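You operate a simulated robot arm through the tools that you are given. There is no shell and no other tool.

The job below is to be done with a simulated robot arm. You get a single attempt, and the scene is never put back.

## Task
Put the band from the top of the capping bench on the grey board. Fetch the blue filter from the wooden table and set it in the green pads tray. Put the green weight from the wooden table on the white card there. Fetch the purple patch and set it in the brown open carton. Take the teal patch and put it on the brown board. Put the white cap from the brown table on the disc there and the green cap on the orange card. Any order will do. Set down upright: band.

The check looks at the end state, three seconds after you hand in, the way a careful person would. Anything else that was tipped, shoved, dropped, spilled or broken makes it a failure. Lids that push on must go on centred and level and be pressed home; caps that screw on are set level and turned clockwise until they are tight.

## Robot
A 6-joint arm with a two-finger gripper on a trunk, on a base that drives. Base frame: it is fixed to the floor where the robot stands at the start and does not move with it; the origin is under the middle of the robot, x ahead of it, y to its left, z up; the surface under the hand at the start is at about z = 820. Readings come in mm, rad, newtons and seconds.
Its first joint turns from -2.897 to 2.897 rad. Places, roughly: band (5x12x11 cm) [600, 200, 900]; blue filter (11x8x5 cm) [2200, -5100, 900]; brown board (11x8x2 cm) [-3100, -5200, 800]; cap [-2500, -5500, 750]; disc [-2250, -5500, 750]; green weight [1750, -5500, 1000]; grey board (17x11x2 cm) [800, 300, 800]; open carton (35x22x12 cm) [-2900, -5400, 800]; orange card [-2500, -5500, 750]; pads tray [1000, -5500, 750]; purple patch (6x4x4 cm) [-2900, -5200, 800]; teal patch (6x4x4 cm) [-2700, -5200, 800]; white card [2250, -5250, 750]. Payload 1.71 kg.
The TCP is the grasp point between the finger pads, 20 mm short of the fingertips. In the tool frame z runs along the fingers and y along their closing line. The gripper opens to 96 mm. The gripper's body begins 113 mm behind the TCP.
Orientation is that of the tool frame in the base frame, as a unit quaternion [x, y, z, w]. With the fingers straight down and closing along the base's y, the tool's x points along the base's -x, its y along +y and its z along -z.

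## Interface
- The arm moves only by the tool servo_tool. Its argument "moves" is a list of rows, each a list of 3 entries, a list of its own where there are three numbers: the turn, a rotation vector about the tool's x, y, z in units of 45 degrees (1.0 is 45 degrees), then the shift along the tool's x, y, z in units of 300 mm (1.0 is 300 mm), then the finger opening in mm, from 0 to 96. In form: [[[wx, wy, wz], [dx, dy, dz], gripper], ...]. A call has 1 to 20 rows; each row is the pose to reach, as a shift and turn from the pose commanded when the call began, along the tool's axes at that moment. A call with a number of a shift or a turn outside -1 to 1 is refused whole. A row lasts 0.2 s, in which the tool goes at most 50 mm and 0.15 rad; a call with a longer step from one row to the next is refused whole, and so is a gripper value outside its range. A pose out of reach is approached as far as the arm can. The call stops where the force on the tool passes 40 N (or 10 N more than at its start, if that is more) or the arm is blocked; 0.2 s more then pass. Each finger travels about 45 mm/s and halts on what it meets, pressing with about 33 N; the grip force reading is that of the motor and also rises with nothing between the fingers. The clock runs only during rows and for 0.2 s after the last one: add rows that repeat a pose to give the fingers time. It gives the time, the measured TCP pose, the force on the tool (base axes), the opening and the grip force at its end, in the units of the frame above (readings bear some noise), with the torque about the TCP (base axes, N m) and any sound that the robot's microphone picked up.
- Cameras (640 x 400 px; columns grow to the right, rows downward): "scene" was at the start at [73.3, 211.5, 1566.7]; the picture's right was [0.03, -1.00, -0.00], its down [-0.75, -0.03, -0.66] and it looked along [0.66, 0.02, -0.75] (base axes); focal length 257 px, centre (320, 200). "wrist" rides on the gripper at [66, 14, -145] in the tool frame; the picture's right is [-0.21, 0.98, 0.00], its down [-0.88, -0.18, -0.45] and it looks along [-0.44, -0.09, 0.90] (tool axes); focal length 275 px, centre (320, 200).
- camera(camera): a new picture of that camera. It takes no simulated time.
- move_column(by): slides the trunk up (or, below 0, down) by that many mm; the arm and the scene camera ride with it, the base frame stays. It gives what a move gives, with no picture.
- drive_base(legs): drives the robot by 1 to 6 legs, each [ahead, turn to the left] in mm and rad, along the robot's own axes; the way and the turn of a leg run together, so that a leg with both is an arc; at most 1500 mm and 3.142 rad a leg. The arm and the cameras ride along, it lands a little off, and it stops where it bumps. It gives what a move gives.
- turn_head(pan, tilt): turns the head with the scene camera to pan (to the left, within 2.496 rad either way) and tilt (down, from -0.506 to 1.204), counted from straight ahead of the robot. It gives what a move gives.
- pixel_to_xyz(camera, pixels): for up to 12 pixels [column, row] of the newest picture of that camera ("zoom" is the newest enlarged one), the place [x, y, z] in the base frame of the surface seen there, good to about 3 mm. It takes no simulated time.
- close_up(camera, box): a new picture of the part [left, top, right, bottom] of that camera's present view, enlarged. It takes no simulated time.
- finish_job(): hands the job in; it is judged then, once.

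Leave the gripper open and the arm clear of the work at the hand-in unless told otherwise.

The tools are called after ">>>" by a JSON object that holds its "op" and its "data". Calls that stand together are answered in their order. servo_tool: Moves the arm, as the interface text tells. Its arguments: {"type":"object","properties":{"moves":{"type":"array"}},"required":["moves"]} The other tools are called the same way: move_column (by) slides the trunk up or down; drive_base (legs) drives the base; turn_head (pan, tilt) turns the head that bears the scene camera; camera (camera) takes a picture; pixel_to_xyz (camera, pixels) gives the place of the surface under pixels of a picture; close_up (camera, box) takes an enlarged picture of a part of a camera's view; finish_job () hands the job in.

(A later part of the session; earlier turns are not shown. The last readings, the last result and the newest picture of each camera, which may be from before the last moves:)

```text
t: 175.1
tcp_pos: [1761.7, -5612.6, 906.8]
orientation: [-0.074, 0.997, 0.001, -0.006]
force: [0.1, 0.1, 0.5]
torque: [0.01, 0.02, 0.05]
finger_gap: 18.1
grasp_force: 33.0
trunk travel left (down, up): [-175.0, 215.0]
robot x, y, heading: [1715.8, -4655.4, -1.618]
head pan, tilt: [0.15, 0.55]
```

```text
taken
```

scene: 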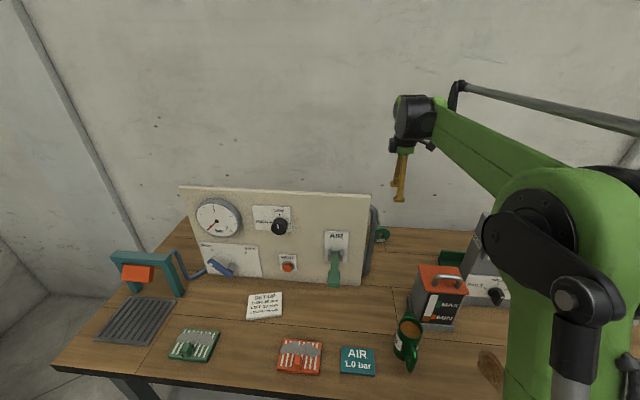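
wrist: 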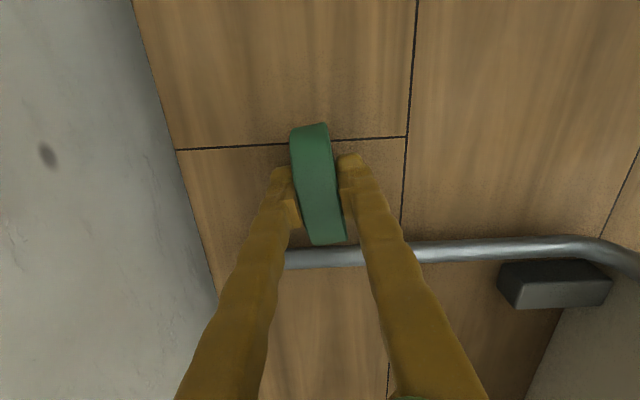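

The ring is held with a gap of 18 mm. I'll lift it straight up, high enough to pass the oil can and the panel.

>>> {"op": "servo_tool", "data": {"moves": [[[0, 0, 0], [0, 0, -0.04], 10], [[0, 0, 0], [0, 0, -0.12], 10], [[0, 0, 0], [0, 0, -0.24], 10], [[0, 0, 0], [0, 0, -0.38], 10], [[0, 0, 0], [0, 0, -0.52], 10], [[0, 0, 0], [0, 0, -0.66], 10], [[0, 0, 0], [0, 0, -0.8], 10], [[0, 0, 0], [0, 0, -0.94], 10], [[0, 0, 0], [0, 0, -0.94], 10]]}}

>>> {"op": "camera", "data": {"camera": "wrist"}}

>>> {"op": "camera", "data": {"camera": "scene"}}

```text
t: 177.1
tcp_pos: [1766.1, -5607.8, 1190.6]
orientation: [-0.074, 0.997, 0.001, -0.006]
force: [0.7, -0.2, -2.2]
torque: [0.03, 0.02, 0.03]
finger_gap: 18.1
grasp_force: 33.3
trunk travel left (down, up): [-175.0, 215.0]
robot x, y, heading: [1717.2, -4654.6, -1.626]
head pan, tilt: [0.15, 0.55]
```

```text
taken
```

wrist: 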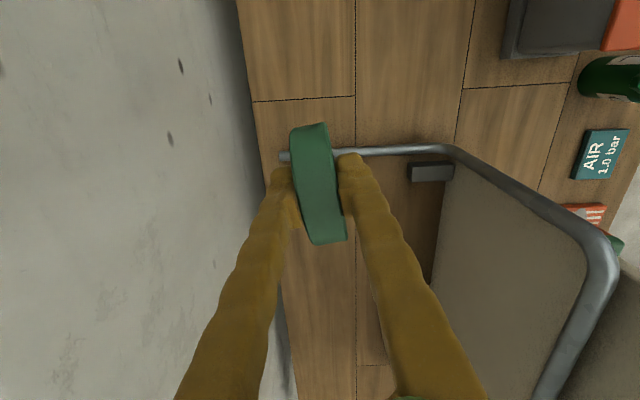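

```text
taken
```

scene: 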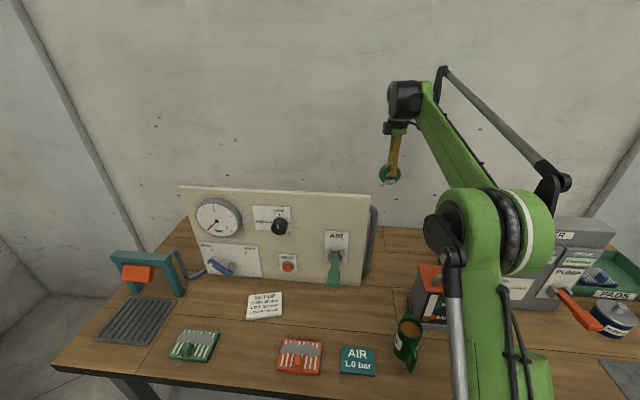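

The ring is clear above everything. I'll bring it towards the robot past the panel's end, then sideways in front of the panel towards the card.

>>> {"op": "servo_tool", "data": {"moves": [[[0, 0, 0], [-0.02, 0.136, 0], 10], [[0, 0, 0], [-0.041, 0.273, 0], 10], [[0, 0, 0], [-0.061, 0.41, 0], 10], [[0, 0, 0], [-0.082, 0.546, 0], 10], [[0, 0, 0], [-0.102, 0.683, 0], 10], [[0, 0, 0], [-0.123, 0.82, 0], 10], [[0, 0, 0], [-0.143, 0.956, 0], 10], [[0, 0, 0], [-0.143, 0.956, 0], 10]]}}

>>> {"op": "servo_tool", "data": {"moves": [[[0, 0, 0], [-0.018, 0.121, 0], 10], [[0, 0, 0], [-0.036, 0.242, 0], 10], [[0, 0, 0], [-0.054, 0.363, 0], 10], [[0, 0, 0], [-0.186, 0.343, 0], 10], [[0, 0, 0], [-0.318, 0.323, 0], 10], [[0, 0, 0], [-0.45, 0.304, 0], 10], [[0, 0, 0], [-0.58, 0.284, 0], 10], [[0, 0, 0], [-0.713, 0.264, 0], 10], [[0, 0, 0], [-0.845, 0.245, 0], 10], [[0, 0, 0], [-0.977, 0.225, 0], 10], [[0, 0, 0], [-0.977, 0.225, 0], 10]]}}

>>> {"op": "camera", "data": {"camera": "wrist"}}

>>> {"op": "camera", "data": {"camera": "scene"}}

```text
t: 178.8
tcp_pos: [1764.2, -5317.8, 1191.6]
orientation: [-0.074, 0.997, 0.001, -0.006]
force: [0.2, 1.2, -1.5]
torque: [-0.09, 0.01, 0.01]
finger_gap: 18.2
grasp_force: 33.1
trunk travel left (down, up): [-175.0, 215.0]
robot x, y, heading: [1717.7, -4658.2, -1.621]
head pan, tilt: [0.15, 0.55]
```

```text
t: 181.2
tcp_pos: [2045.3, -5210.3, 1187.2]
orientation: [-0.075, 0.997, 0.001, -0.007]
force: [0.2, -0.3, -2.5]
torque: [0.05, 0.02, 0.01]
finger_gap: 18.2
grasp_force: 32.4
trunk travel left (down, up): [-175.0, 215.0]
robot x, y, heading: [1715.0, -4660.0, -1.62]
head pan, tilt: [0.15, 0.55]
```

```text
taken
```

wrist: 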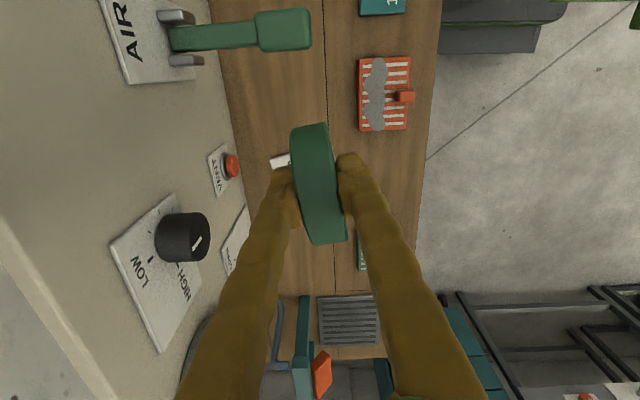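

```text
taken
```

scene: 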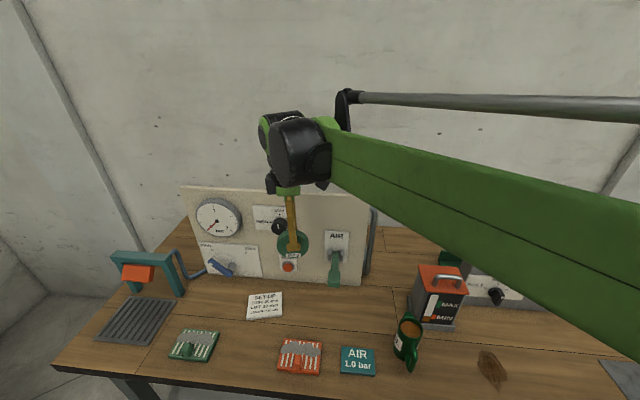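

Next I'll enlarge the white card in the scene view and measure its corners.

>>> {"op": "close_up", "data": {"camera": "scene", "box": [230, 280, 310, 330]}}

>>> {"op": "pixel_to_xyz", "data": {"camera": "zoom", "pixels": [[205, 110], [410, 110], [400, 275], [145, 285], [285, 190], [170, 300], [400, 310], [230, 380]]}}

```text
8.00 times, centred on (270, 305) of scene
```

zoom: 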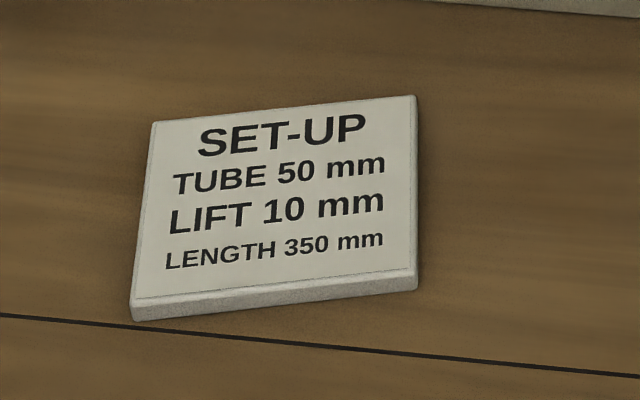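

```text
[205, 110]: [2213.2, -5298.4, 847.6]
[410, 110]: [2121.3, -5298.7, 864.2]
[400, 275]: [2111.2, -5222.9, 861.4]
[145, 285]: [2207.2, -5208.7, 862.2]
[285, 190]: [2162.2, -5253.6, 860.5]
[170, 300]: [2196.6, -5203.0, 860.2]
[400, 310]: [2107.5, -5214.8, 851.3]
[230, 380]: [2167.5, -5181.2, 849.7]
```

The card is centred at (2163,-5251) with its top at 861.5 and turned about 0.15 rad, the same as the ring. The panel's black knob sticks out near there, so I'll measure it and the lever before going down.

>>> {"op": "pixel_to_xyz", "data": {"camera": "wrist", "pixels": [[185, 225], [195, 242], [180, 255], [205, 240], [232, 165], [230, 260], [240, 235], [290, 30]]}}

>>> {"op": "pixel_to_xyz", "data": {"camera": "scene", "pixels": [[279, 227], [283, 230], [228, 272], [212, 262], [289, 266], [215, 215]]}}

```text
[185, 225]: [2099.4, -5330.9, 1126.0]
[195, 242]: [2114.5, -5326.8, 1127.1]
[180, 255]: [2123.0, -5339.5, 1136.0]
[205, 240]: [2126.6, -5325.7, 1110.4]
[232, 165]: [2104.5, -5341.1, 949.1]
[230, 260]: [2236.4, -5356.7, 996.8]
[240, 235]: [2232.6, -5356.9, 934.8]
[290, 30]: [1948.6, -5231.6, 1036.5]
```

```text
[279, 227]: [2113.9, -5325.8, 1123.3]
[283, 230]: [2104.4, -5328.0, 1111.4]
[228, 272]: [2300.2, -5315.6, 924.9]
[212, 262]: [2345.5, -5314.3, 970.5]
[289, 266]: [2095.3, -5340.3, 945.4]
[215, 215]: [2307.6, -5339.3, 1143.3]
```

The knob's front is at y≈-5326. I need to know how far the wrist's bulky parts reach, so I'll measure points on it.

>>> {"op": "pixel_to_xyz", "data": {"camera": "scene", "pixels": [[263, 140], [268, 122], [267, 183], [275, 160], [300, 175], [285, 190], [322, 180], [290, 115], [310, 150], [292, 205]]}}

>>> {"op": "close_up", "data": {"camera": "scene", "box": [230, 90, 390, 190]}}

```text
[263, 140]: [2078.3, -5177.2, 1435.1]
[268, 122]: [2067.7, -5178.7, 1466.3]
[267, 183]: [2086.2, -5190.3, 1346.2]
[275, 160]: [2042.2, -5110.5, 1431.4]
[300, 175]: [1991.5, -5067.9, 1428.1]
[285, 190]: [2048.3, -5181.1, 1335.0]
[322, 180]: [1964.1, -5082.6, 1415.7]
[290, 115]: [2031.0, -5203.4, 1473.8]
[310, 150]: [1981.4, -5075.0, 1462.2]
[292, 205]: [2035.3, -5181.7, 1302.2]
```

```text
4.00 times, centred on (310, 140) of scene
```

zoom: 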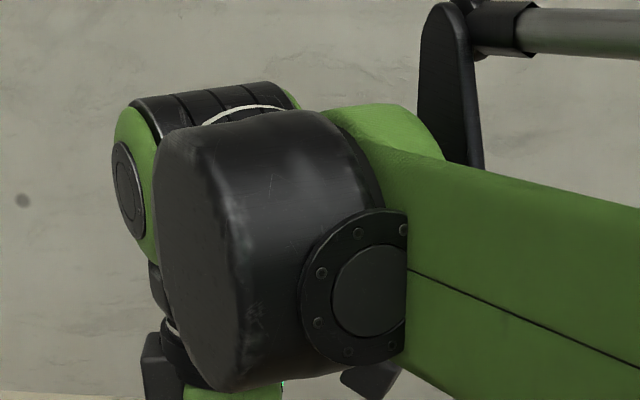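

The wrist's bulk reaches about 60 mm behind the TCP, so setting down at y≈-5236 keeps about 25–30 mm from the knob and still rests well within the card. I'll move across, then down to about 25 mm above contact.

>>> {"op": "servo_tool", "data": {"moves": [[[0, 0, 0], [-0.128, -0.047, 0], 10], [[0, 0, 0], [-0.255, -0.095, 0], 10], [[0, 0, 0], [-0.371, -0.142, 0.03], 10], [[0, 0, 0], [-0.373, -0.142, 0.16], 10], [[0, 0, 0], [-0.375, -0.142, 0.3], 10], [[0, 0, 0], [-0.377, -0.142, 0.44], 10], [[0, 0, 0], [-0.38, -0.142, 0.58], 10], [[0, 0, 0], [-0.382, -0.142, 0.7], 10], [[0, 0, 0], [-0.383, -0.142, 0.807], 10], [[0, 0, 0], [-0.383, -0.142, 0.807], 10]]}}

>>> {"op": "camera", "data": {"camera": "wrist"}}

>>> {"op": "camera", "data": {"camera": "scene"}}

>>> {"op": "close_up", "data": {"camera": "scene", "box": [220, 240, 320, 330]}}

```text
t: 183.4
tcp_pos: [2164.4, -5236.5, 942.1]
orientation: [-0.074, 0.997, 0.0, -0.006]
force: [0.5, 0.0, -2.0]
torque: [0.03, 0.04, -0.02]
finger_gap: 18.1
grasp_force: 32.9
trunk travel left (down, up): [-175.0, 215.0]
robot x, y, heading: [1717.9, -4657.9, -1.618]
head pan, tilt: [0.15, 0.55]
```

```text
taken
```

wrist: 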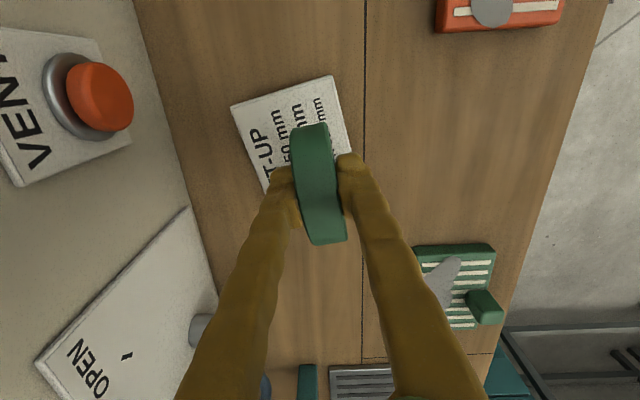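

```text
taken
```

scene: 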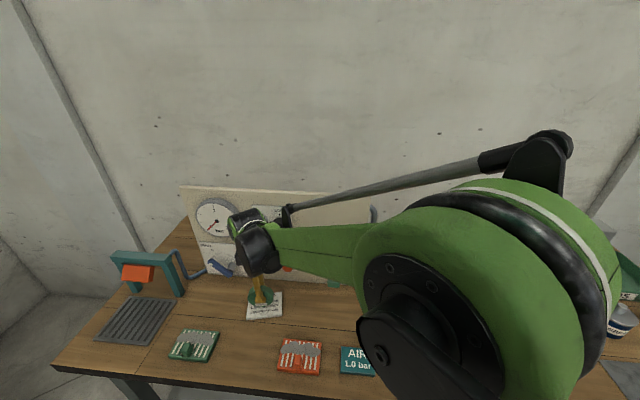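

```text
4.44 times, centred on (270, 285) of scene
```

zoom: 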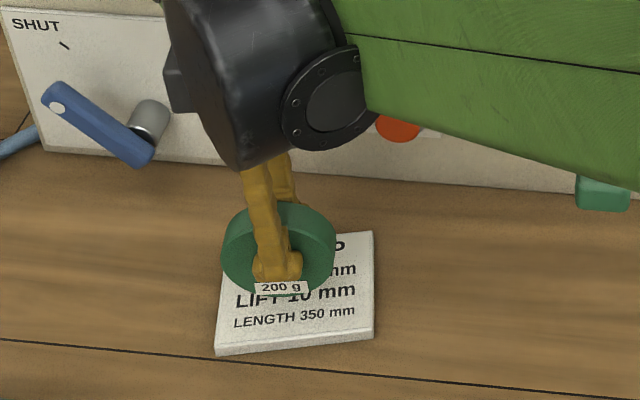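

The ring hangs over the card. I'll lower 18 mm, then in small steps to contact.

>>> {"op": "servo_tool", "data": {"moves": [[[0, 0, 0], [0, 0, 0.03], 10], [[0, 0, 0], [0, 0, 0.06], 10], [[0, 0, 0], [0, 0, 0.06], 10]]}}

>>> {"op": "servo_tool", "data": {"moves": [[[0, 0, 0], [0, 0, 0.005], 10], [[0, 0, 0], [0, 0, 0.005], 10]]}}

>>> {"op": "servo_tool", "data": {"moves": [[[0, 0, 0], [0, 0, 0.004], 10], [[0, 0, 0], [0, 0, 0.004], 10]]}}

```text
t: 184.2
tcp_pos: [2165.3, -5235.7, 924.1]
orientation: [-0.074, 0.997, 0.0, -0.006]
force: [-0.1, -0.1, -1.9]
torque: [0.02, 0.03, 0.01]
finger_gap: 18.0
grasp_force: 33.2
trunk travel left (down, up): [-175.0, 215.0]
robot x, y, heading: [1714.7, -4655.8, -1.616]
head pan, tilt: [0.15, 0.55]
```

```text
t: 184.8
tcp_pos: [2164.2, -5236.3, 923.1]
orientation: [-0.074, 0.997, 0.0, -0.006]
force: [0.0, -0.4, -1.4]
torque: [0.0, 0.0, -0.02]
finger_gap: 17.8
grasp_force: 33.6
trunk travel left (down, up): [-175.0, 215.0]
robot x, y, heading: [1717.9, -4662.5, -1.614]
head pan, tilt: [0.15, 0.55]
```

```text
t: 185.4
tcp_pos: [2164.7, -5235.4, 922.6]
orientation: [-0.074, 0.997, 0.0, -0.005]
force: [0.2, -0.5, -2.2]
torque: [0.0, 0.0, -0.02]
finger_gap: 17.9
grasp_force: 32.9
trunk travel left (down, up): [-175.0, 215.0]
robot x, y, heading: [1715.0, -4659.1, -1.622]
head pan, tilt: [0.15, 0.55]
```

>>> {"op": "servo_tool", "data": {"moves": [[[0, 0, 0], [0, 0, 0.004], 10], [[0, 0, 0], [0, 0, 0.004], 10]]}}

>>> {"op": "servo_tool", "data": {"moves": [[[0, 0, 0], [0, 0, 0.004], 10], [[0, 0, 0], [0, 0, 0.004], 10]]}}

>>> {"op": "servo_tool", "data": {"moves": [[[0, 0, 0], [0, 0, 0.003], 10], [[0, 0, 0], [0, 0, 0.003], 10]]}}

```text
t: 186.1
tcp_pos: [2163.7, -5235.5, 921.6]
orientation: [-0.074, 0.997, 0.0, -0.006]
force: [-0.2, 0.9, -2.0]
torque: [0.02, 0.01, -0.01]
finger_gap: 18.2
grasp_force: 33.0
trunk travel left (down, up): [-175.0, 215.0]
robot x, y, heading: [1714.1, -4655.6, -1.626]
head pan, tilt: [0.15, 0.55]
```

```text
t: 186.7
tcp_pos: [2163.2, -5235.6, 919.5]
orientation: [-0.074, 0.997, 0.0, -0.005]
force: [-0.1, 0.0, -1.9]
torque: [0.0, -0.02, 0.0]
finger_gap: 17.8
grasp_force: 33.3
trunk travel left (down, up): [-175.0, 215.0]
robot x, y, heading: [1714.5, -4658.2, -1.622]
head pan, tilt: [0.15, 0.55]
```

```text
t: 187.2
tcp_pos: [2163.2, -5235.9, 919.6]
orientation: [-0.074, 0.997, 0.0, -0.006]
force: [-1.0, 0.3, -2.0]
torque: [0.0, 0.0, 0.0]
finger_gap: 18.0
grasp_force: 32.9
trunk travel left (down, up): [-175.0, 215.0]
robot x, y, heading: [1714.3, -4657.0, -1.615]
head pan, tilt: [0.15, 0.55]
```

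There's no contact yet at z≈919.5 (the −2 N is the ring's own weight). I'll go on in 1 mm steps.

>>> {"op": "servo_tool", "data": {"moves": [[[0, 0, 0], [0, 0, 0.003], 10], [[0, 0, 0], [0, 0, 0.003], 10]]}}

>>> {"op": "servo_tool", "data": {"moves": [[[0, 0, 0], [0, 0, 0.003], 10], [[0, 0, 0], [0, 0, 0.003], 10]]}}

>>> {"op": "close_up", "data": {"camera": "scene", "box": [220, 240, 320, 330]}}

```text
t: 187.8
tcp_pos: [2163.2, -5235.7, 918.0]
orientation: [-0.075, 0.997, 0.001, -0.006]
force: [0.8, 0.2, 8.3]
torque: [-0.02, -0.18, -0.02]
finger_gap: 17.9
grasp_force: 33.0
trunk travel left (down, up): [-175.0, 215.0]
robot x, y, heading: [1715.9, -4658.8, -1.621]
head pan, tilt: [0.15, 0.55]
```

```text
t: 188.4
tcp_pos: [2162.2, -5235.2, 917.7]
orientation: [-0.074, 0.997, 0.0, -0.007]
force: [6.9, -0.6, 30.0]
torque: [-0.04, -0.4, 0.02]
finger_gap: 18.2
grasp_force: 32.8
trunk travel left (down, up): [-175.0, 215.0]
robot x, y, heading: [1716.3, -4655.4, -1.622]
head pan, tilt: [0.15, 0.55]
```

```text
4.44 times, centred on (270, 285) of scene
```

zoom: 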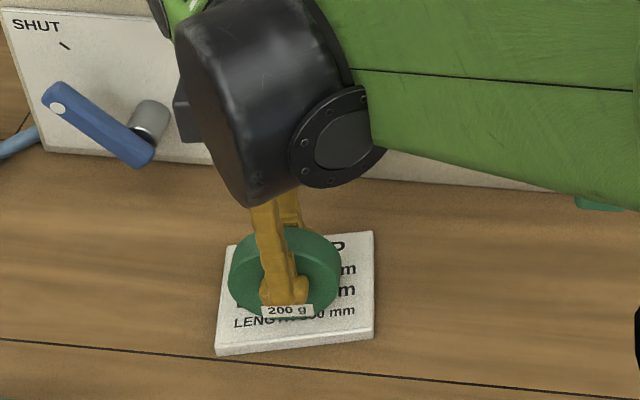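

The ring rests on the card with 30 N of contact. I'll ease off the pressure and open gently by a small amount, then look.

>>> {"op": "servo_tool", "data": {"moves": [[[0, 0, 0], [0, 0, -0.004], 10], [[0, 0, 0], [0, 0, -0.004], 10], [[0, 0, 0], [0, 0, -0.004], 19], [[0, 0, 0], [0, 0, -0.004], 22], [[0, 0, 0], [0, 0, -0.004], 26], [[0, 0, 0], [0, 0, -0.004], 32], [[0, 0, 0], [0, 0, -0.004], 32]]}}

>>> {"op": "close_up", "data": {"camera": "scene", "box": [220, 240, 320, 330]}}

>>> {"op": "camera", "data": {"camera": "wrist"}}

```text
t: 190.1
tcp_pos: [2163.8, -5235.8, 918.0]
orientation: [-0.074, 0.997, 0.001, -0.006]
force: [-0.7, 0.6, 0.7]
torque: [0.02, 0.02, 0.02]
finger_gap: 31.8
grasp_force: 0.1
trunk travel left (down, up): [-175.0, 215.0]
robot x, y, heading: [1715.0, -4657.4, -1.619]
head pan, tilt: [0.15, 0.55]
```

```text
4.44 times, centred on (270, 285) of scene
```

zoom: 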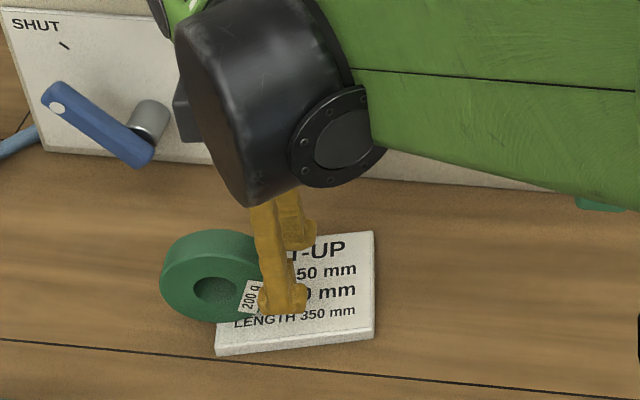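

```text
taken
```

wrist: 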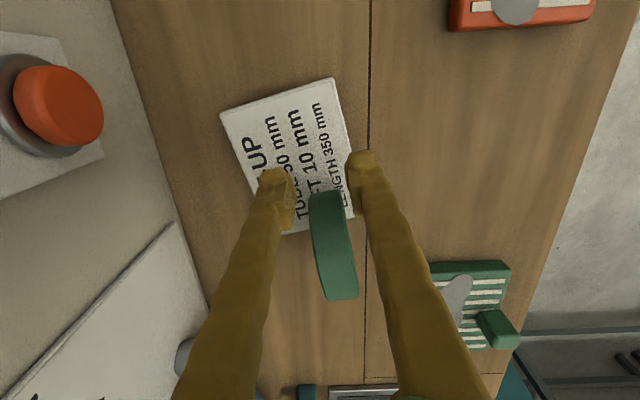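

The ring has begun rolling towards +x along its own plane, still between the planes of the fingers. I'll follow it at once in that direction and close to catch it.

>>> {"op": "servo_tool", "data": {"moves": [[[0, 0, 0], [-0.16, 0, 0], 30], [[0, 0, 0], [-0.24, 0, 0], 10], [[0, 0, 0], [-0.27, 0, 0], 10], [[0, 0, 0], [-0.27, 0, 0], 10], [[0, 0, 0], [-0.27, 0, 0], 10]]}}

>>> {"op": "camera", "data": {"camera": "wrist"}}

>>> {"op": "camera", "data": {"camera": "scene"}}

```text
t: 191.2
tcp_pos: [2244.8, -5222.3, 915.6]
orientation: [-0.074, 0.997, 0.001, -0.006]
force: [-0.5, -0.9, 6.4]
torque: [0.0, -0.18, 0.0]
finger_gap: 21.4
grasp_force: 32.5
trunk travel left (down, up): [-175.0, 215.0]
robot x, y, heading: [1718.5, -4661.9, -1.617]
head pan, tilt: [0.15, 0.55]
```

```text
taken
```

wrist: 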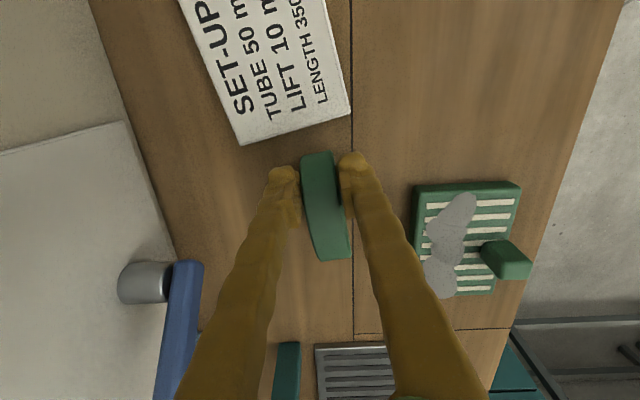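

```text
taken
```

scene: 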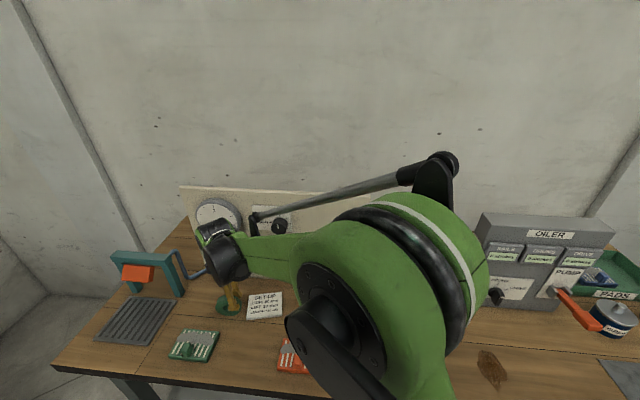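

I caught it: the gap is 21.4 mm at 32 N, and the ring stands on the table beside the card. Standing it on its rim is not stable, so I'll lay it flat on a clear spot first, then re-grip it flat for the card. First I'll lift it.

>>> {"op": "servo_tool", "data": {"moves": [[[0, 0, 0], [0, 0, -0.02], 8], [[0, 0, 0], [0, 0, -0.05], 8], [[0, 0, 0], [0, 0, -0.05], 8]]}}

>>> {"op": "close_up", "data": {"camera": "scene", "box": [190, 230, 310, 330]}}

>>> {"op": "close_up", "data": {"camera": "wrist", "box": [240, 120, 400, 280]}}

```text
t: 192.1
tcp_pos: [2243.6, -5224.5, 933.0]
orientation: [-0.075, 0.997, 0.001, -0.006]
force: [-0.6, 1.0, -2.0]
torque: [-0.03, 0.03, -0.01]
finger_gap: 21.3
grasp_force: 33.3
trunk travel left (down, up): [-175.0, 215.0]
robot x, y, heading: [1716.6, -4658.6, -1.62]
head pan, tilt: [0.15, 0.55]
```

```text
4.00 times, centred on (250, 280) of scene
```

zoom: 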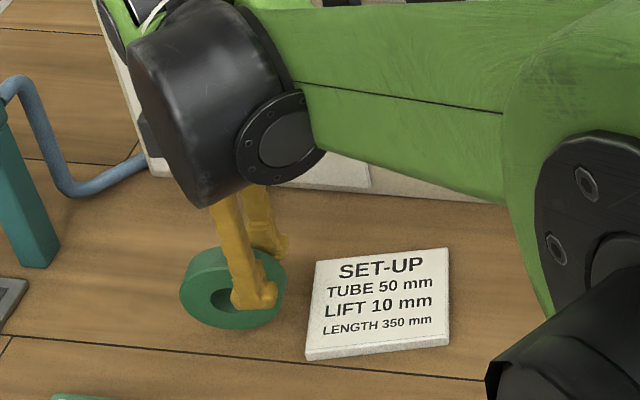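

```text
2.50 times, centred on (320, 200) of wrist
```

zoom: 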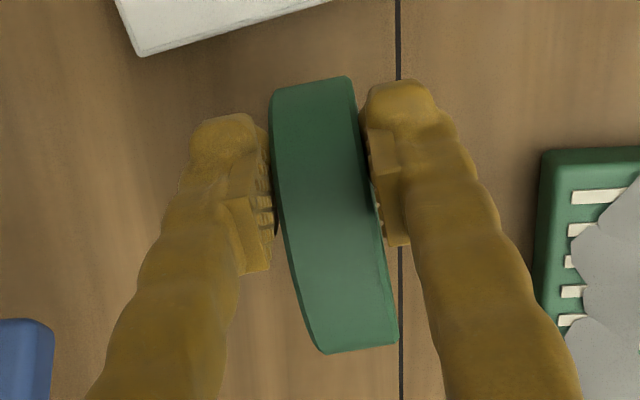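

The ring is held securely, though off-centre by about 18 mm. I'll raise it and draw it back clear of the table front.

>>> {"op": "servo_tool", "data": {"moves": [[[0, 0, 0], [0, 0, -0.13], 8], [[0, 0, 0], [0, 0, -0.26], 8], [[0, 0, 0], [0, 0, -0.39], 8], [[0, 0, 0], [0, 0, -0.52], 8], [[0, 0, 0], [-0.02, 0.14, -0.54], 8], [[0, 0, 0], [-0.04, 0.28, -0.54], 8], [[0, 0, 0], [-0.06, 0.42, -0.54], 8], [[0, 0, 0], [-0.08, 0.56, -0.54], 8], [[0, 0, 0], [-0.1, 0.7, -0.54], 8], [[0, 0, 0], [-0.12, 0.84, -0.54], 8], [[0, 0, 0], [-0.12, 0.84, -0.54], 8]]}}

>>> {"op": "drive_base", "data": {"legs": [[0, 1.6], [470, 0], [0, -1.555], [-160, 0]]}}

>>> {"op": "camera", "data": {"camera": "wrist"}}

>>> {"op": "turn_head", "data": {"pan": 0.0, "tilt": 0.65}}

>>> {"op": "camera", "data": {"camera": "scene"}}

```text
t: 194.4
tcp_pos: [2240.9, -4966.4, 1092.3]
orientation: [-0.074, 0.997, 0.001, -0.007]
force: [0.2, 0.3, -1.5]
torque: [-0.01, 0.02, 0.0]
finger_gap: 21.1
grasp_force: 33.1
trunk travel left (down, up): [-175.0, 215.0]
robot x, y, heading: [1714.2, -4655.1, -1.625]
head pan, tilt: [0.15, 0.55]
```

```text
t: 211.1
tcp_pos: [2724.1, -4737.8, 1090.8]
orientation: [-0.132, 0.991, 0.0, -0.006]
force: [-0.3, 1.6, -2.0]
torque: [-0.12, 0.05, -0.01]
finger_gap: 20.8
grasp_force: 33.0
trunk travel left (down, up): [-175.0, 215.0]
robot x, y, heading: [2167.4, -4491.4, -1.505]
head pan, tilt: [0.15, 0.55]
```

```text
taken
```

wrist: 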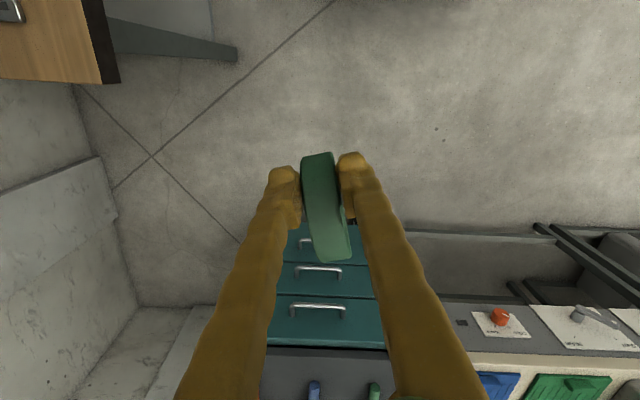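

```text
t: 211.8
tcp_pos: [2723.1, -4722.9, 1096.5]
orientation: [-0.132, 0.991, -0.007, -0.007]
force: [0.3, -1.1, -3.0]
torque: [0.01, -0.01, -0.01]
finger_gap: 20.9
grasp_force: 32.6
trunk travel left (down, up): [-175.0, 215.0]
robot x, y, heading: [2167.9, -4489.8, -1.513]
head pan, tilt: [0.0, 0.649]
```

```text
taken
```

scene: 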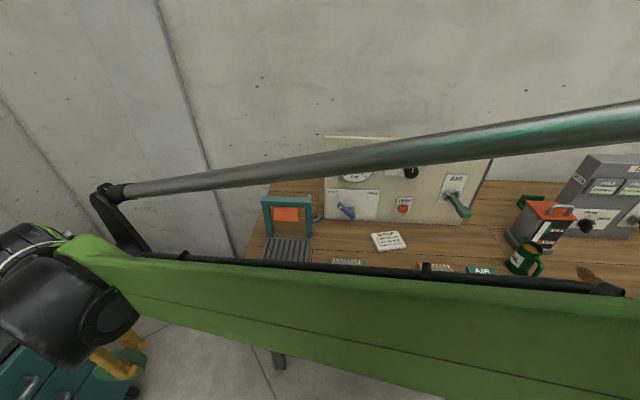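

I'm now standing in front of the card. I'll swing the ring round in front of the robot, bringing the closing line back along y.

>>> {"op": "servo_tool", "data": {"moves": [[[0, 0, 0.042], [0.124, -0.026, 0], 8], [[0, 0, 0.084], [0.248, -0.052, 0], 8], [[0, 0, 0.126], [0.372, -0.077, 0], 8], [[0, 0, 0.168], [0.496, -0.103, 0], 8], [[0, 0, 0.21], [0.62, -0.129, 0], 8], [[0, 0, 0.252], [0.745, -0.155, 0], 8], [[0, 0, 0.294], [0.869, -0.18, 0], 8], [[0, 0, 0.336], [0.993, -0.206, 0], 8], [[0, 0, 0.336], [0.993, -0.206, 0], 8]]}}

>>> {"op": "servo_tool", "data": {"moves": [[[0, 0, 0], [0.113, -0.057, 0], 8], [[0, 0, 0], [0.226, -0.115, 0], 8], [[0, 0, 0], [0.339, -0.172, 0], 8], [[0, 0, 0], [0.452, -0.229, 0], 8], [[0, 0, 0], [0.566, -0.286, 0], 8], [[0, 0, 0], [0.679, -0.344, 0], 8], [[0, 0, 0], [0.792, -0.4, 0], 8], [[0, 0, 0], [0.905, -0.458, 0], 8], [[0, 0, 0], [0.905, -0.458, 0], 8]]}}

>>> {"op": "camera", "data": {"camera": "wrist"}}

>>> {"op": "camera", "data": {"camera": "scene"}}

```text
t: 213.8
tcp_pos: [2449.2, -4860.5, 1101.4]
orientation: [0.0, 1.0, -0.007, -0.005]
force: [0.0, 0.0, -2.3]
torque: [0.02, 0.05, -0.01]
finger_gap: 21.3
grasp_force: 32.6
trunk travel left (down, up): [-175.0, 215.0]
robot x, y, heading: [2167.8, -4494.9, -1.506]
head pan, tilt: [0.0, 0.649]
```

```text
t: 215.8
tcp_pos: [2181.1, -5000.5, 1105.2]
orientation: [-0.001, 1.0, -0.007, -0.005]
force: [-0.4, 0.8, -1.9]
torque: [-0.02, 0.06, -0.02]
finger_gap: 20.9
grasp_force: 32.7
trunk travel left (down, up): [-175.0, 215.0]
robot x, y, heading: [2169.9, -4488.6, -1.509]
head pan, tilt: [0.0, 0.649]
```

```text
taken
```

wrist: 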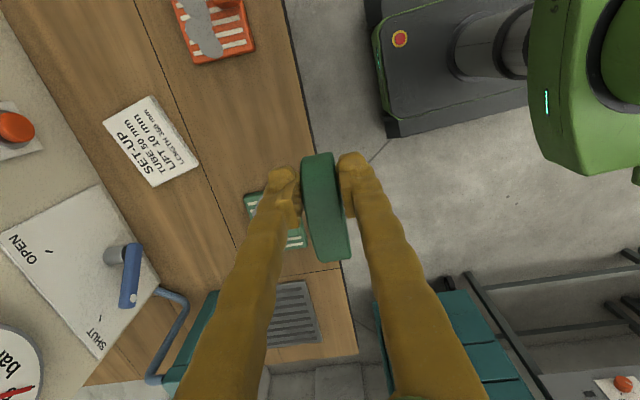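

```text
taken
```

scene: 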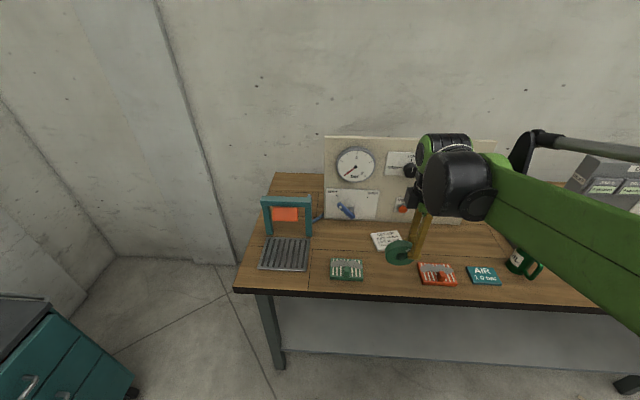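

The ring now hangs in front of the robot over the empty place where the blue filter stood. I'll tilt the tool about 45 degrees, with the hand leaning back towards the robot, so the ring inclines.

>>> {"op": "servo_tool", "data": {"moves": [[[0.14, 0, 0], [0, -0.03, 0], 8], [[0.28, 0, 0], [0, -0.06, 0], 8], [[0.42, 0, 0], [0, -0.09, 0], 8], [[0.56, 0, 0], [0, -0.12, 0], 8], [[0.7, 0, 0], [0, -0.15, 0], 8], [[0.84, 0, 0], [0, -0.18, 0], 8], [[0.98, 0, 0], [0, -0.2, 0], 8], [[0.98, 0, 0], [0, -0.2, 0], 8]]}}

>>> {"op": "camera", "data": {"camera": "scene"}}

>>> {"op": "camera", "data": {"camera": "wrist"}}

```text
t: 217.6
tcp_pos: [2181.1, -5059.8, 1104.9]
orientation: [-0.003, 0.924, -0.383, -0.005]
force: [-0.2, -0.2, -1.5]
torque: [0.04, 0.03, 0.02]
finger_gap: 21.2
grasp_force: 32.8
trunk travel left (down, up): [-175.0, 215.0]
robot x, y, heading: [2164.3, -4492.7, -1.508]
head pan, tilt: [0.0, 0.649]
```

```text
taken
```

scene: 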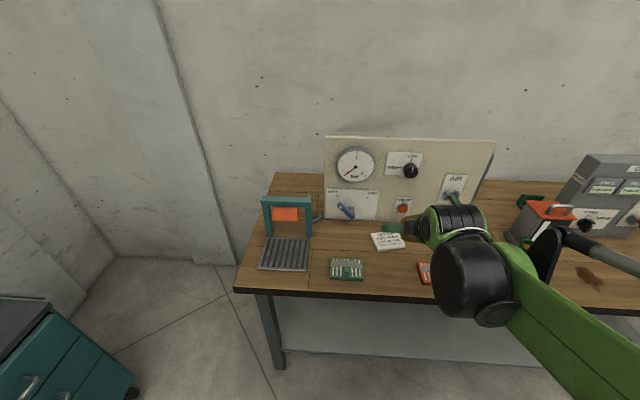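

```text
taken
```

wrist: 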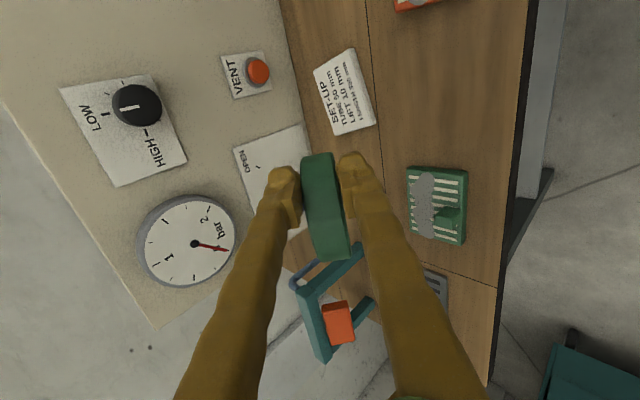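

The tilt works well. I'll tilt to about 61 degrees and lower the ring to just above the clear table spot.

>>> {"op": "servo_tool", "data": {"moves": [[[0.06, 0, 0], [0.005, 0.057, 0.092], 8], [[0.12, 0, 0], [0.009, 0.114, 0.185], 8], [[0.18, 0, 0], [0.014, 0.171, 0.277], 8], [[0.24, 0, 0], [0.018, 0.228, 0.369], 8], [[0.3, 0, 0], [0.023, 0.285, 0.462], 8], [[0.36, 0, 0], [0.027, 0.342, 0.554], 8], [[0.36, 0, 0], [0.027, 0.342, 0.554], 8], [[0.36, 0, 0], [0.027, 0.342, 0.554], 8]]}}

>>> {"op": "camera", "data": {"camera": "scene"}}

>>> {"op": "camera", "data": {"camera": "wrist"}}

```text
t: 219.4
tcp_pos: [2168.3, -5105.7, 915.7]
orientation: [-0.005, 0.861, -0.509, -0.005]
force: [-0.4, -0.1, -1.9]
torque: [0.04, 0.04, 0.02]
finger_gap: 21.1
grasp_force: 32.7
trunk travel left (down, up): [-175.0, 215.0]
robot x, y, heading: [2165.9, -4495.6, -1.506]
head pan, tilt: [0.0, 0.649]
```

```text
taken
```

scene: 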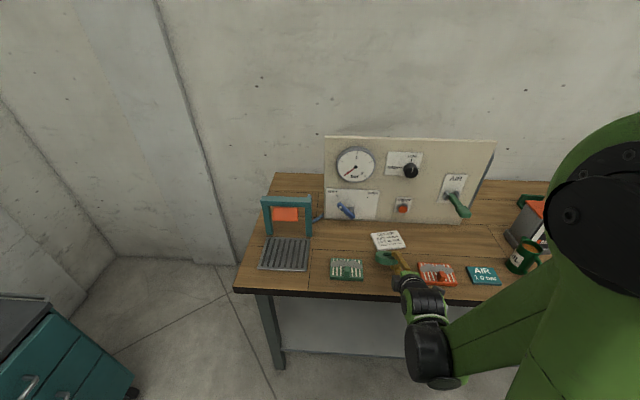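

```text
taken
```

wrist: 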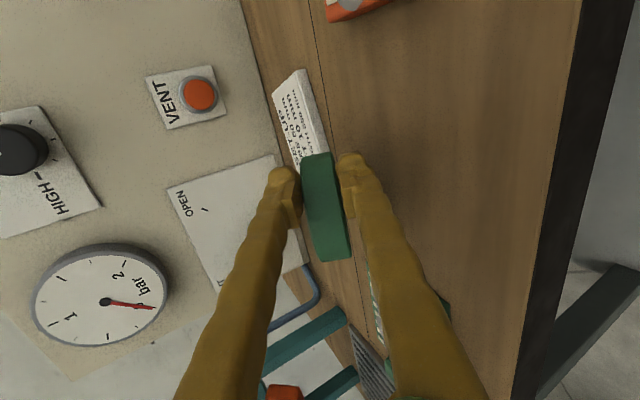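

>>> {"op": "close_up", "data": {"camera": "scene", "box": [340, 220, 460, 310]}}

>>> {"op": "pixel_to_xyz", "data": {"camera": "zoom", "pixels": [[200, 170], [260, 170], [190, 200], [250, 200], [225, 160], [180, 180], [130, 220], [420, 230], [200, 100]]}}

```text
4.44 times, centred on (400, 265) of scene
```

zoom: 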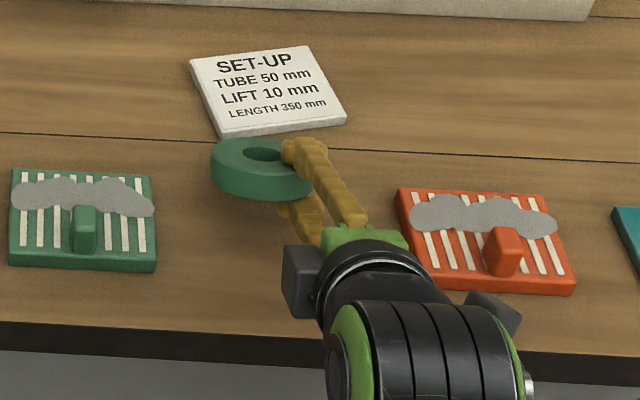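

```text
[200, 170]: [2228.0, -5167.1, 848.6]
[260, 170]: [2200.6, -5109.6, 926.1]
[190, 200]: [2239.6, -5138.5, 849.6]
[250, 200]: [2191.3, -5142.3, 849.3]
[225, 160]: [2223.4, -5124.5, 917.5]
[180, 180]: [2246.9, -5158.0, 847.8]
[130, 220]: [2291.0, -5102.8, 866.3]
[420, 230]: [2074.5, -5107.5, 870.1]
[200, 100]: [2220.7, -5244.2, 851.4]
```

The ring is inclined above the clear spot, well apart from the green and red filters. I'll lower it straight down in steps until its far edge touches the table.

>>> {"op": "servo_tool", "data": {"moves": [[[0, 0, 0], [0, 0.026, 0.0145], 8], [[0, 0, 0], [0, 0.053, 0.029], 8], [[0, 0, 0], [0, 0.053, 0.029], 8]]}}

>>> {"op": "servo_tool", "data": {"moves": [[[0, 0, 0], [0, 0.0058, 0.0032], 8], [[0, 0, 0], [0, 0.0117, 0.0064], 8], [[0, 0, 0], [0, 0.0117, 0.0064], 8]]}}

```text
t: 220.2
tcp_pos: [2169.7, -5105.5, 910.1]
orientation: [-0.003, 0.862, -0.507, -0.005]
force: [0.5, 0.2, -1.6]
torque: [0.04, 0.03, 0.03]
finger_gap: 21.3
grasp_force: 33.3
out of reach, approached as far as the arm can: row 1, 2, 3
trunk travel left (down, up): [-175.0, 215.0]
robot x, y, heading: [2166.0, -4494.5, -1.508]
head pan, tilt: [0.0, 0.649]
```

```text
t: 221.0
tcp_pos: [2169.6, -5106.6, 911.2]
orientation: [-0.003, 0.862, -0.507, -0.004]
force: [0.4, -0.6, -0.7]
torque: [0.07, 0.06, -0.01]
finger_gap: 21.2
grasp_force: 33.8
out of reach, approached as far as the arm can: row 2, 3
trunk travel left (down, up): [-175.0, 215.0]
robot x, y, heading: [2165.9, -4493.3, -1.51]
head pan, tilt: [0.0, 0.649]
```

The arm can't go lower in this folded posture, but the trunk can carry it down. I'll lower the column 10 mm and read the forces.

>>> {"op": "move_column", "data": {"by": -10}}

>>> {"op": "move_column", "data": {"by": -5}}

>>> {"op": "close_up", "data": {"camera": "scene", "box": [340, 220, 460, 310]}}

```text
t: 221.6
tcp_pos: [2169.1, -5107.4, 900.0]
orientation: [-0.003, 0.861, -0.508, -0.004]
force: [0.2, 0.1, -1.0]
torque: [0.04, 0.06, 0.03]
finger_gap: 21.0
grasp_force: 32.6
trunk travel left (down, up): [-165.0, 225.0]
robot x, y, heading: [2167.9, -4496.2, -1.514]
head pan, tilt: [0.0, 0.649]
```

```text
t: 222.2
tcp_pos: [2169.4, -5107.1, 895.7]
orientation: [-0.003, 0.861, -0.508, -0.005]
force: [0.2, 0.3, -2.1]
torque: [0.06, 0.08, -0.02]
finger_gap: 21.2
grasp_force: 32.7
trunk travel left (down, up): [-160.0, 230.0]
robot x, y, heading: [2166.5, -4491.2, -1.507]
head pan, tilt: [0.0, 0.649]
```

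```text
4.44 times, centred on (400, 265) of scene
```

zoom: 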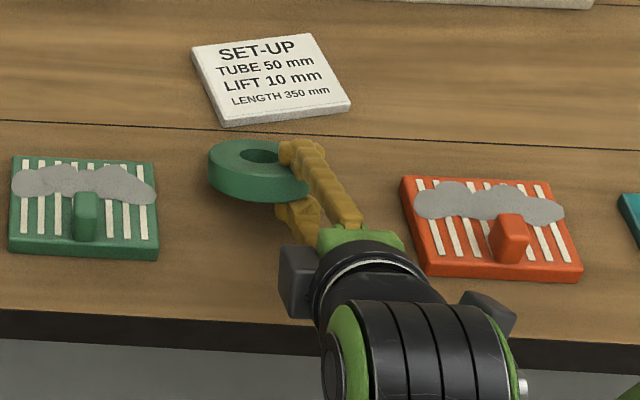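

Still no contact. I'll go lower in small steps.

>>> {"op": "move_column", "data": {"by": -4}}

>>> {"op": "move_column", "data": {"by": -3}}

>>> {"op": "move_column", "data": {"by": -2}}

```text
t: 222.7
tcp_pos: [2168.7, -5106.8, 891.3]
orientation: [-0.004, 0.862, -0.507, -0.004]
force: [-0.4, 3.7, 5.7]
torque: [-0.19, -0.17, 0.08]
finger_gap: 21.0
grasp_force: 32.5
trunk travel left (down, up): [-156.0, 234.0]
robot x, y, heading: [2169.6, -4494.3, -1.508]
head pan, tilt: [0.0, 0.649]
```

```text
t: 223.2
tcp_pos: [2170.4, -5107.3, 888.2]
orientation: [-0.003, 0.862, -0.507, -0.004]
force: [0.0, 4.1, 8.1]
torque: [-0.32, -0.17, 0.08]
finger_gap: 21.5
grasp_force: 32.9
trunk travel left (down, up): [-153.0, 237.0]
robot x, y, heading: [2167.8, -4492.9, -1.504]
head pan, tilt: [0.0, 0.649]
```

```text
t: 223.7
tcp_pos: [2167.9, -5106.8, 886.6]
orientation: [-0.003, 0.861, -0.508, -0.004]
force: [0.5, 7.3, 14.1]
torque: [-0.57, -0.27, 0.13]
finger_gap: 21.3
grasp_force: 32.6
trunk travel left (down, up): [-151.0, 239.0]
robot x, y, heading: [2162.9, -4493.3, -1.51]
head pan, tilt: [0.0, 0.649]
```

The far edge has been on the table since z≈891. I'll open slowly to 34, so the ring settles down onto the lower finger as that finger sinks towards the table.

>>> {"op": "servo_tool", "data": {"moves": [[[0, 0, 0], [0, 0, 0], 22], [[0, 0, 0], [0, 0, 0], 24], [[0, 0, 0], [0, 0, 0], 27], [[0, 0, 0], [0, 0, 0], 30], [[0, 0, 0], [0, 0, 0], 34], [[0, 0, 0], [0, 0, 0], 34]]}}

>>> {"op": "close_up", "data": {"camera": "scene", "box": [340, 220, 460, 310]}}

>>> {"op": "camera", "data": {"camera": "wrist"}}

```text
t: 225.1
tcp_pos: [2168.7, -5106.2, 886.5]
orientation: [-0.003, 0.861, -0.508, -0.005]
force: [-0.3, 0.2, 0.6]
torque: [0.01, 0.05, 0.01]
finger_gap: 34.0
grasp_force: 0.3
trunk travel left (down, up): [-151.0, 239.0]
robot x, y, heading: [2167.7, -4495.4, -1.504]
head pan, tilt: [0.0, 0.649]
```

```text
4.44 times, centred on (400, 265) of scene
```

zoom: 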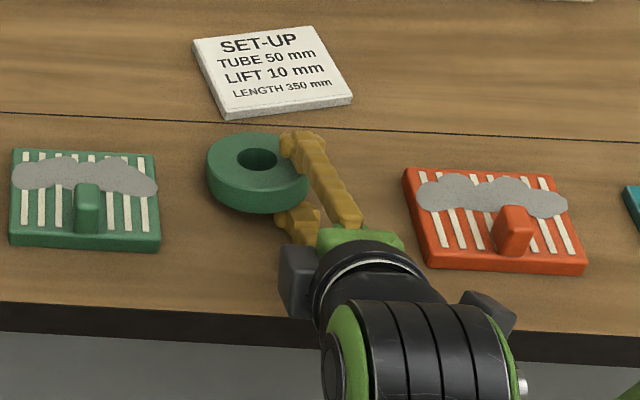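

```text
taken
```

wrist: 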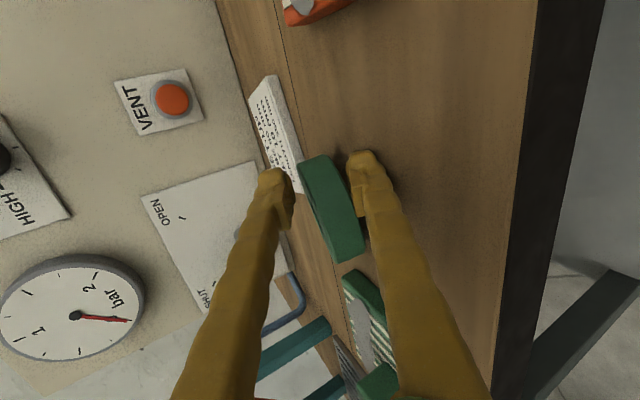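

The ring rests loosely on the lower finger with its far edge on the table. I'll draw the fingers slowly back towards the robot so the ring slides down flat.

>>> {"op": "servo_tool", "data": {"moves": [[[0, 0, 0], [0, 0.012, -0.022], 36], [[0, 0, 0], [0, 0.024, -0.044], 36], [[0, 0, 0], [0, 0.036, -0.066], 36], [[0, 0, 0], [0, 0.048, -0.088], 36], [[0, 0, 0], [0, 0.06, -0.11], 36], [[0, 0, 0], [0, 0.072, -0.131], 36], [[0, 0, 0], [0, 0.084, -0.153], 36], [[0, 0, 0], [0, 0.096, -0.175], 36]]}}

>>> {"op": "close_up", "data": {"camera": "scene", "box": [340, 220, 460, 310]}}

>>> {"op": "camera", "data": {"camera": "wrist"}}

```text
t: 226.9
tcp_pos: [2168.9, -5053.3, 899.6]
orientation: [-0.003, 0.862, -0.506, -0.005]
force: [-1.6, 0.0, 0.0]
torque: [0.02, -0.04, 0.01]
finger_gap: 36.0
grasp_force: 0.1
out of reach, approached as far as the arm can: row 2, 3, 4, 5, 6, 7, 8
trunk travel left (down, up): [-151.0, 239.0]
robot x, y, heading: [2165.0, -4494.4, -1.503]
head pan, tilt: [0.0, 0.649]
```

```text
4.44 times, centred on (400, 265) of scene
```

zoom: 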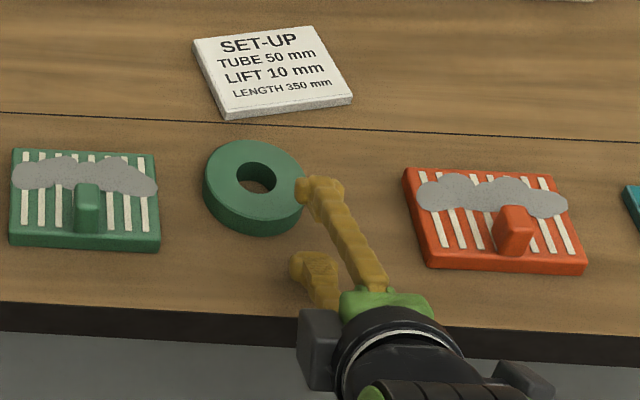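

```text
taken
```

wrist: 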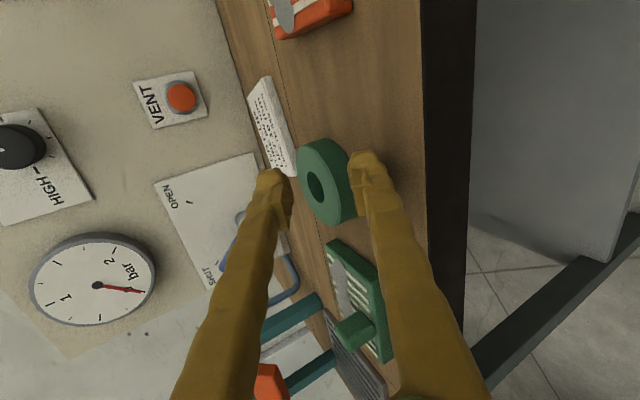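

The ring lies flat on the table now. I'll raise the column to lift the fingers straight up and clear.

>>> {"op": "move_column", "data": {"by": 100}}

>>> {"op": "close_up", "data": {"camera": "scene", "box": [340, 220, 460, 310]}}

>>> {"op": "pixel_to_xyz", "data": {"camera": "zoom", "pixels": [[200, 240], [230, 170], [280, 220], [215, 220], [270, 180], [240, 250], [90, 220], [150, 200], [420, 210], [270, 90]]}}

```text
t: 228.3
tcp_pos: [2169.1, -5054.4, 1000.2]
orientation: [-0.003, 0.863, -0.506, -0.004]
force: [0.4, 0.3, 0.5]
torque: [0.03, 0.01, 0.04]
finger_gap: 35.9
grasp_force: 0.1
trunk travel left (down, up): [-251.0, 139.0]
robot x, y, heading: [2167.8, -4493.1, -1.509]
head pan, tilt: [0.0, 0.649]
```

```text
4.44 times, centred on (400, 265) of scene
```

zoom: 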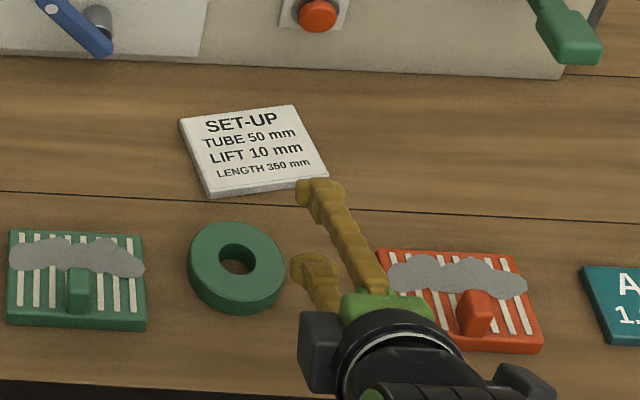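

```text
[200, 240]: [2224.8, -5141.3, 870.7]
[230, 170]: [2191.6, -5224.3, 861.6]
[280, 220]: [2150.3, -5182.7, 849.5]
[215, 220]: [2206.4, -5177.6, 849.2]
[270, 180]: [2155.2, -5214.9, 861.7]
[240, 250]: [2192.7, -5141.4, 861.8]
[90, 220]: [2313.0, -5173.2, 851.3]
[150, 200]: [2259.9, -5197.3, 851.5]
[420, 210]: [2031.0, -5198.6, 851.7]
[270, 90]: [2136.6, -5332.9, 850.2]
```

The ring is flat with its top at z≈871. I'll bring the tool upright again in two steps.

>>> {"op": "servo_tool", "data": {"moves": [[[-0.14, 0, 0], [0, 0, 0], 60], [[-0.28, 0, 0], [0, 0, 0], 80], [[-0.42, 0, 0], [0, 0, 0], 96], [[-0.56, 0, 0], [0, 0, 0], 96], [[-0.7, 0, 0], [0, 0, 0], 96], [[-0.84, 0, 0], [0, 0, 0], 96], [[-0.96, 0, 0], [0, 0, 0], 96], [[-0.96, 0, 0], [0, 0, 0], 96]]}}

>>> {"op": "servo_tool", "data": {"moves": [[[-0.14, 0, 0], [0, 0, 0], 96], [[-0.28, 0, 0], [0, 0, 0], 96], [[-0.39, 0, 0], [0, 0, 0], 96], [[-0.39, 0, 0], [0, 0, 0], 96]]}}

>>> {"op": "camera", "data": {"camera": "wrist"}}

>>> {"op": "camera", "data": {"camera": "scene"}}

```text
t: 230.1
tcp_pos: [2170.1, -5055.2, 1000.1]
orientation: [-0.002, 0.988, -0.153, -0.004]
force: [1.0, -0.8, -0.2]
torque: [0.0, 0.03, 0.0]
finger_gap: 95.9
grasp_force: 0.0
trunk travel left (down, up): [-251.0, 139.0]
robot x, y, heading: [2165.7, -4491.2, -1.505]
head pan, tilt: [0.0, 0.649]
```

```text
t: 231.1
tcp_pos: [2168.3, -5054.7, 999.2]
orientation: [-0.001, 1.0, -0.001, -0.006]
force: [-0.2, -0.1, -0.2]
torque: [0.04, 0.01, 0.02]
finger_gap: 96.2
grasp_force: 0.0
trunk travel left (down, up): [-251.0, 139.0]
robot x, y, heading: [2169.8, -4492.6, -1.509]
head pan, tilt: [0.0, 0.649]
```

```text
taken
```

wrist: 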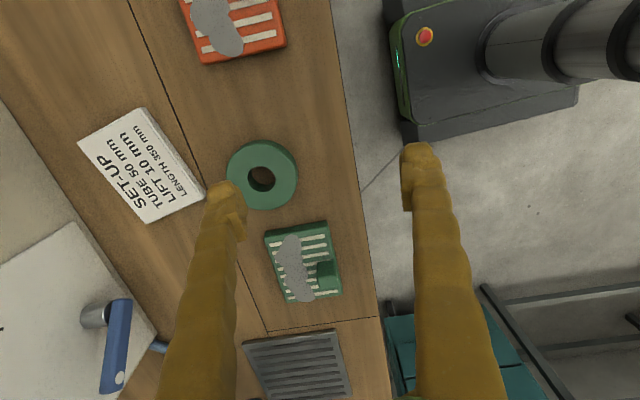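

```text
taken
```

scene: 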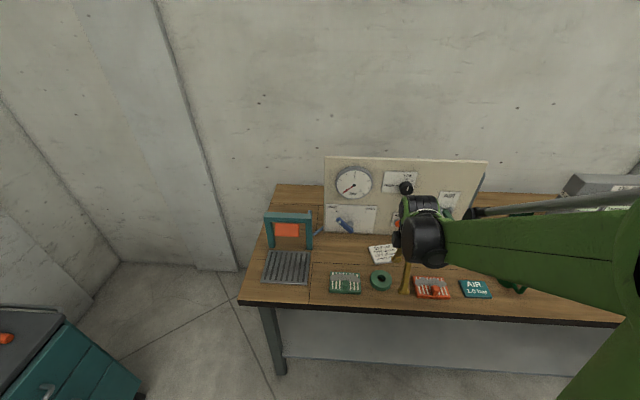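

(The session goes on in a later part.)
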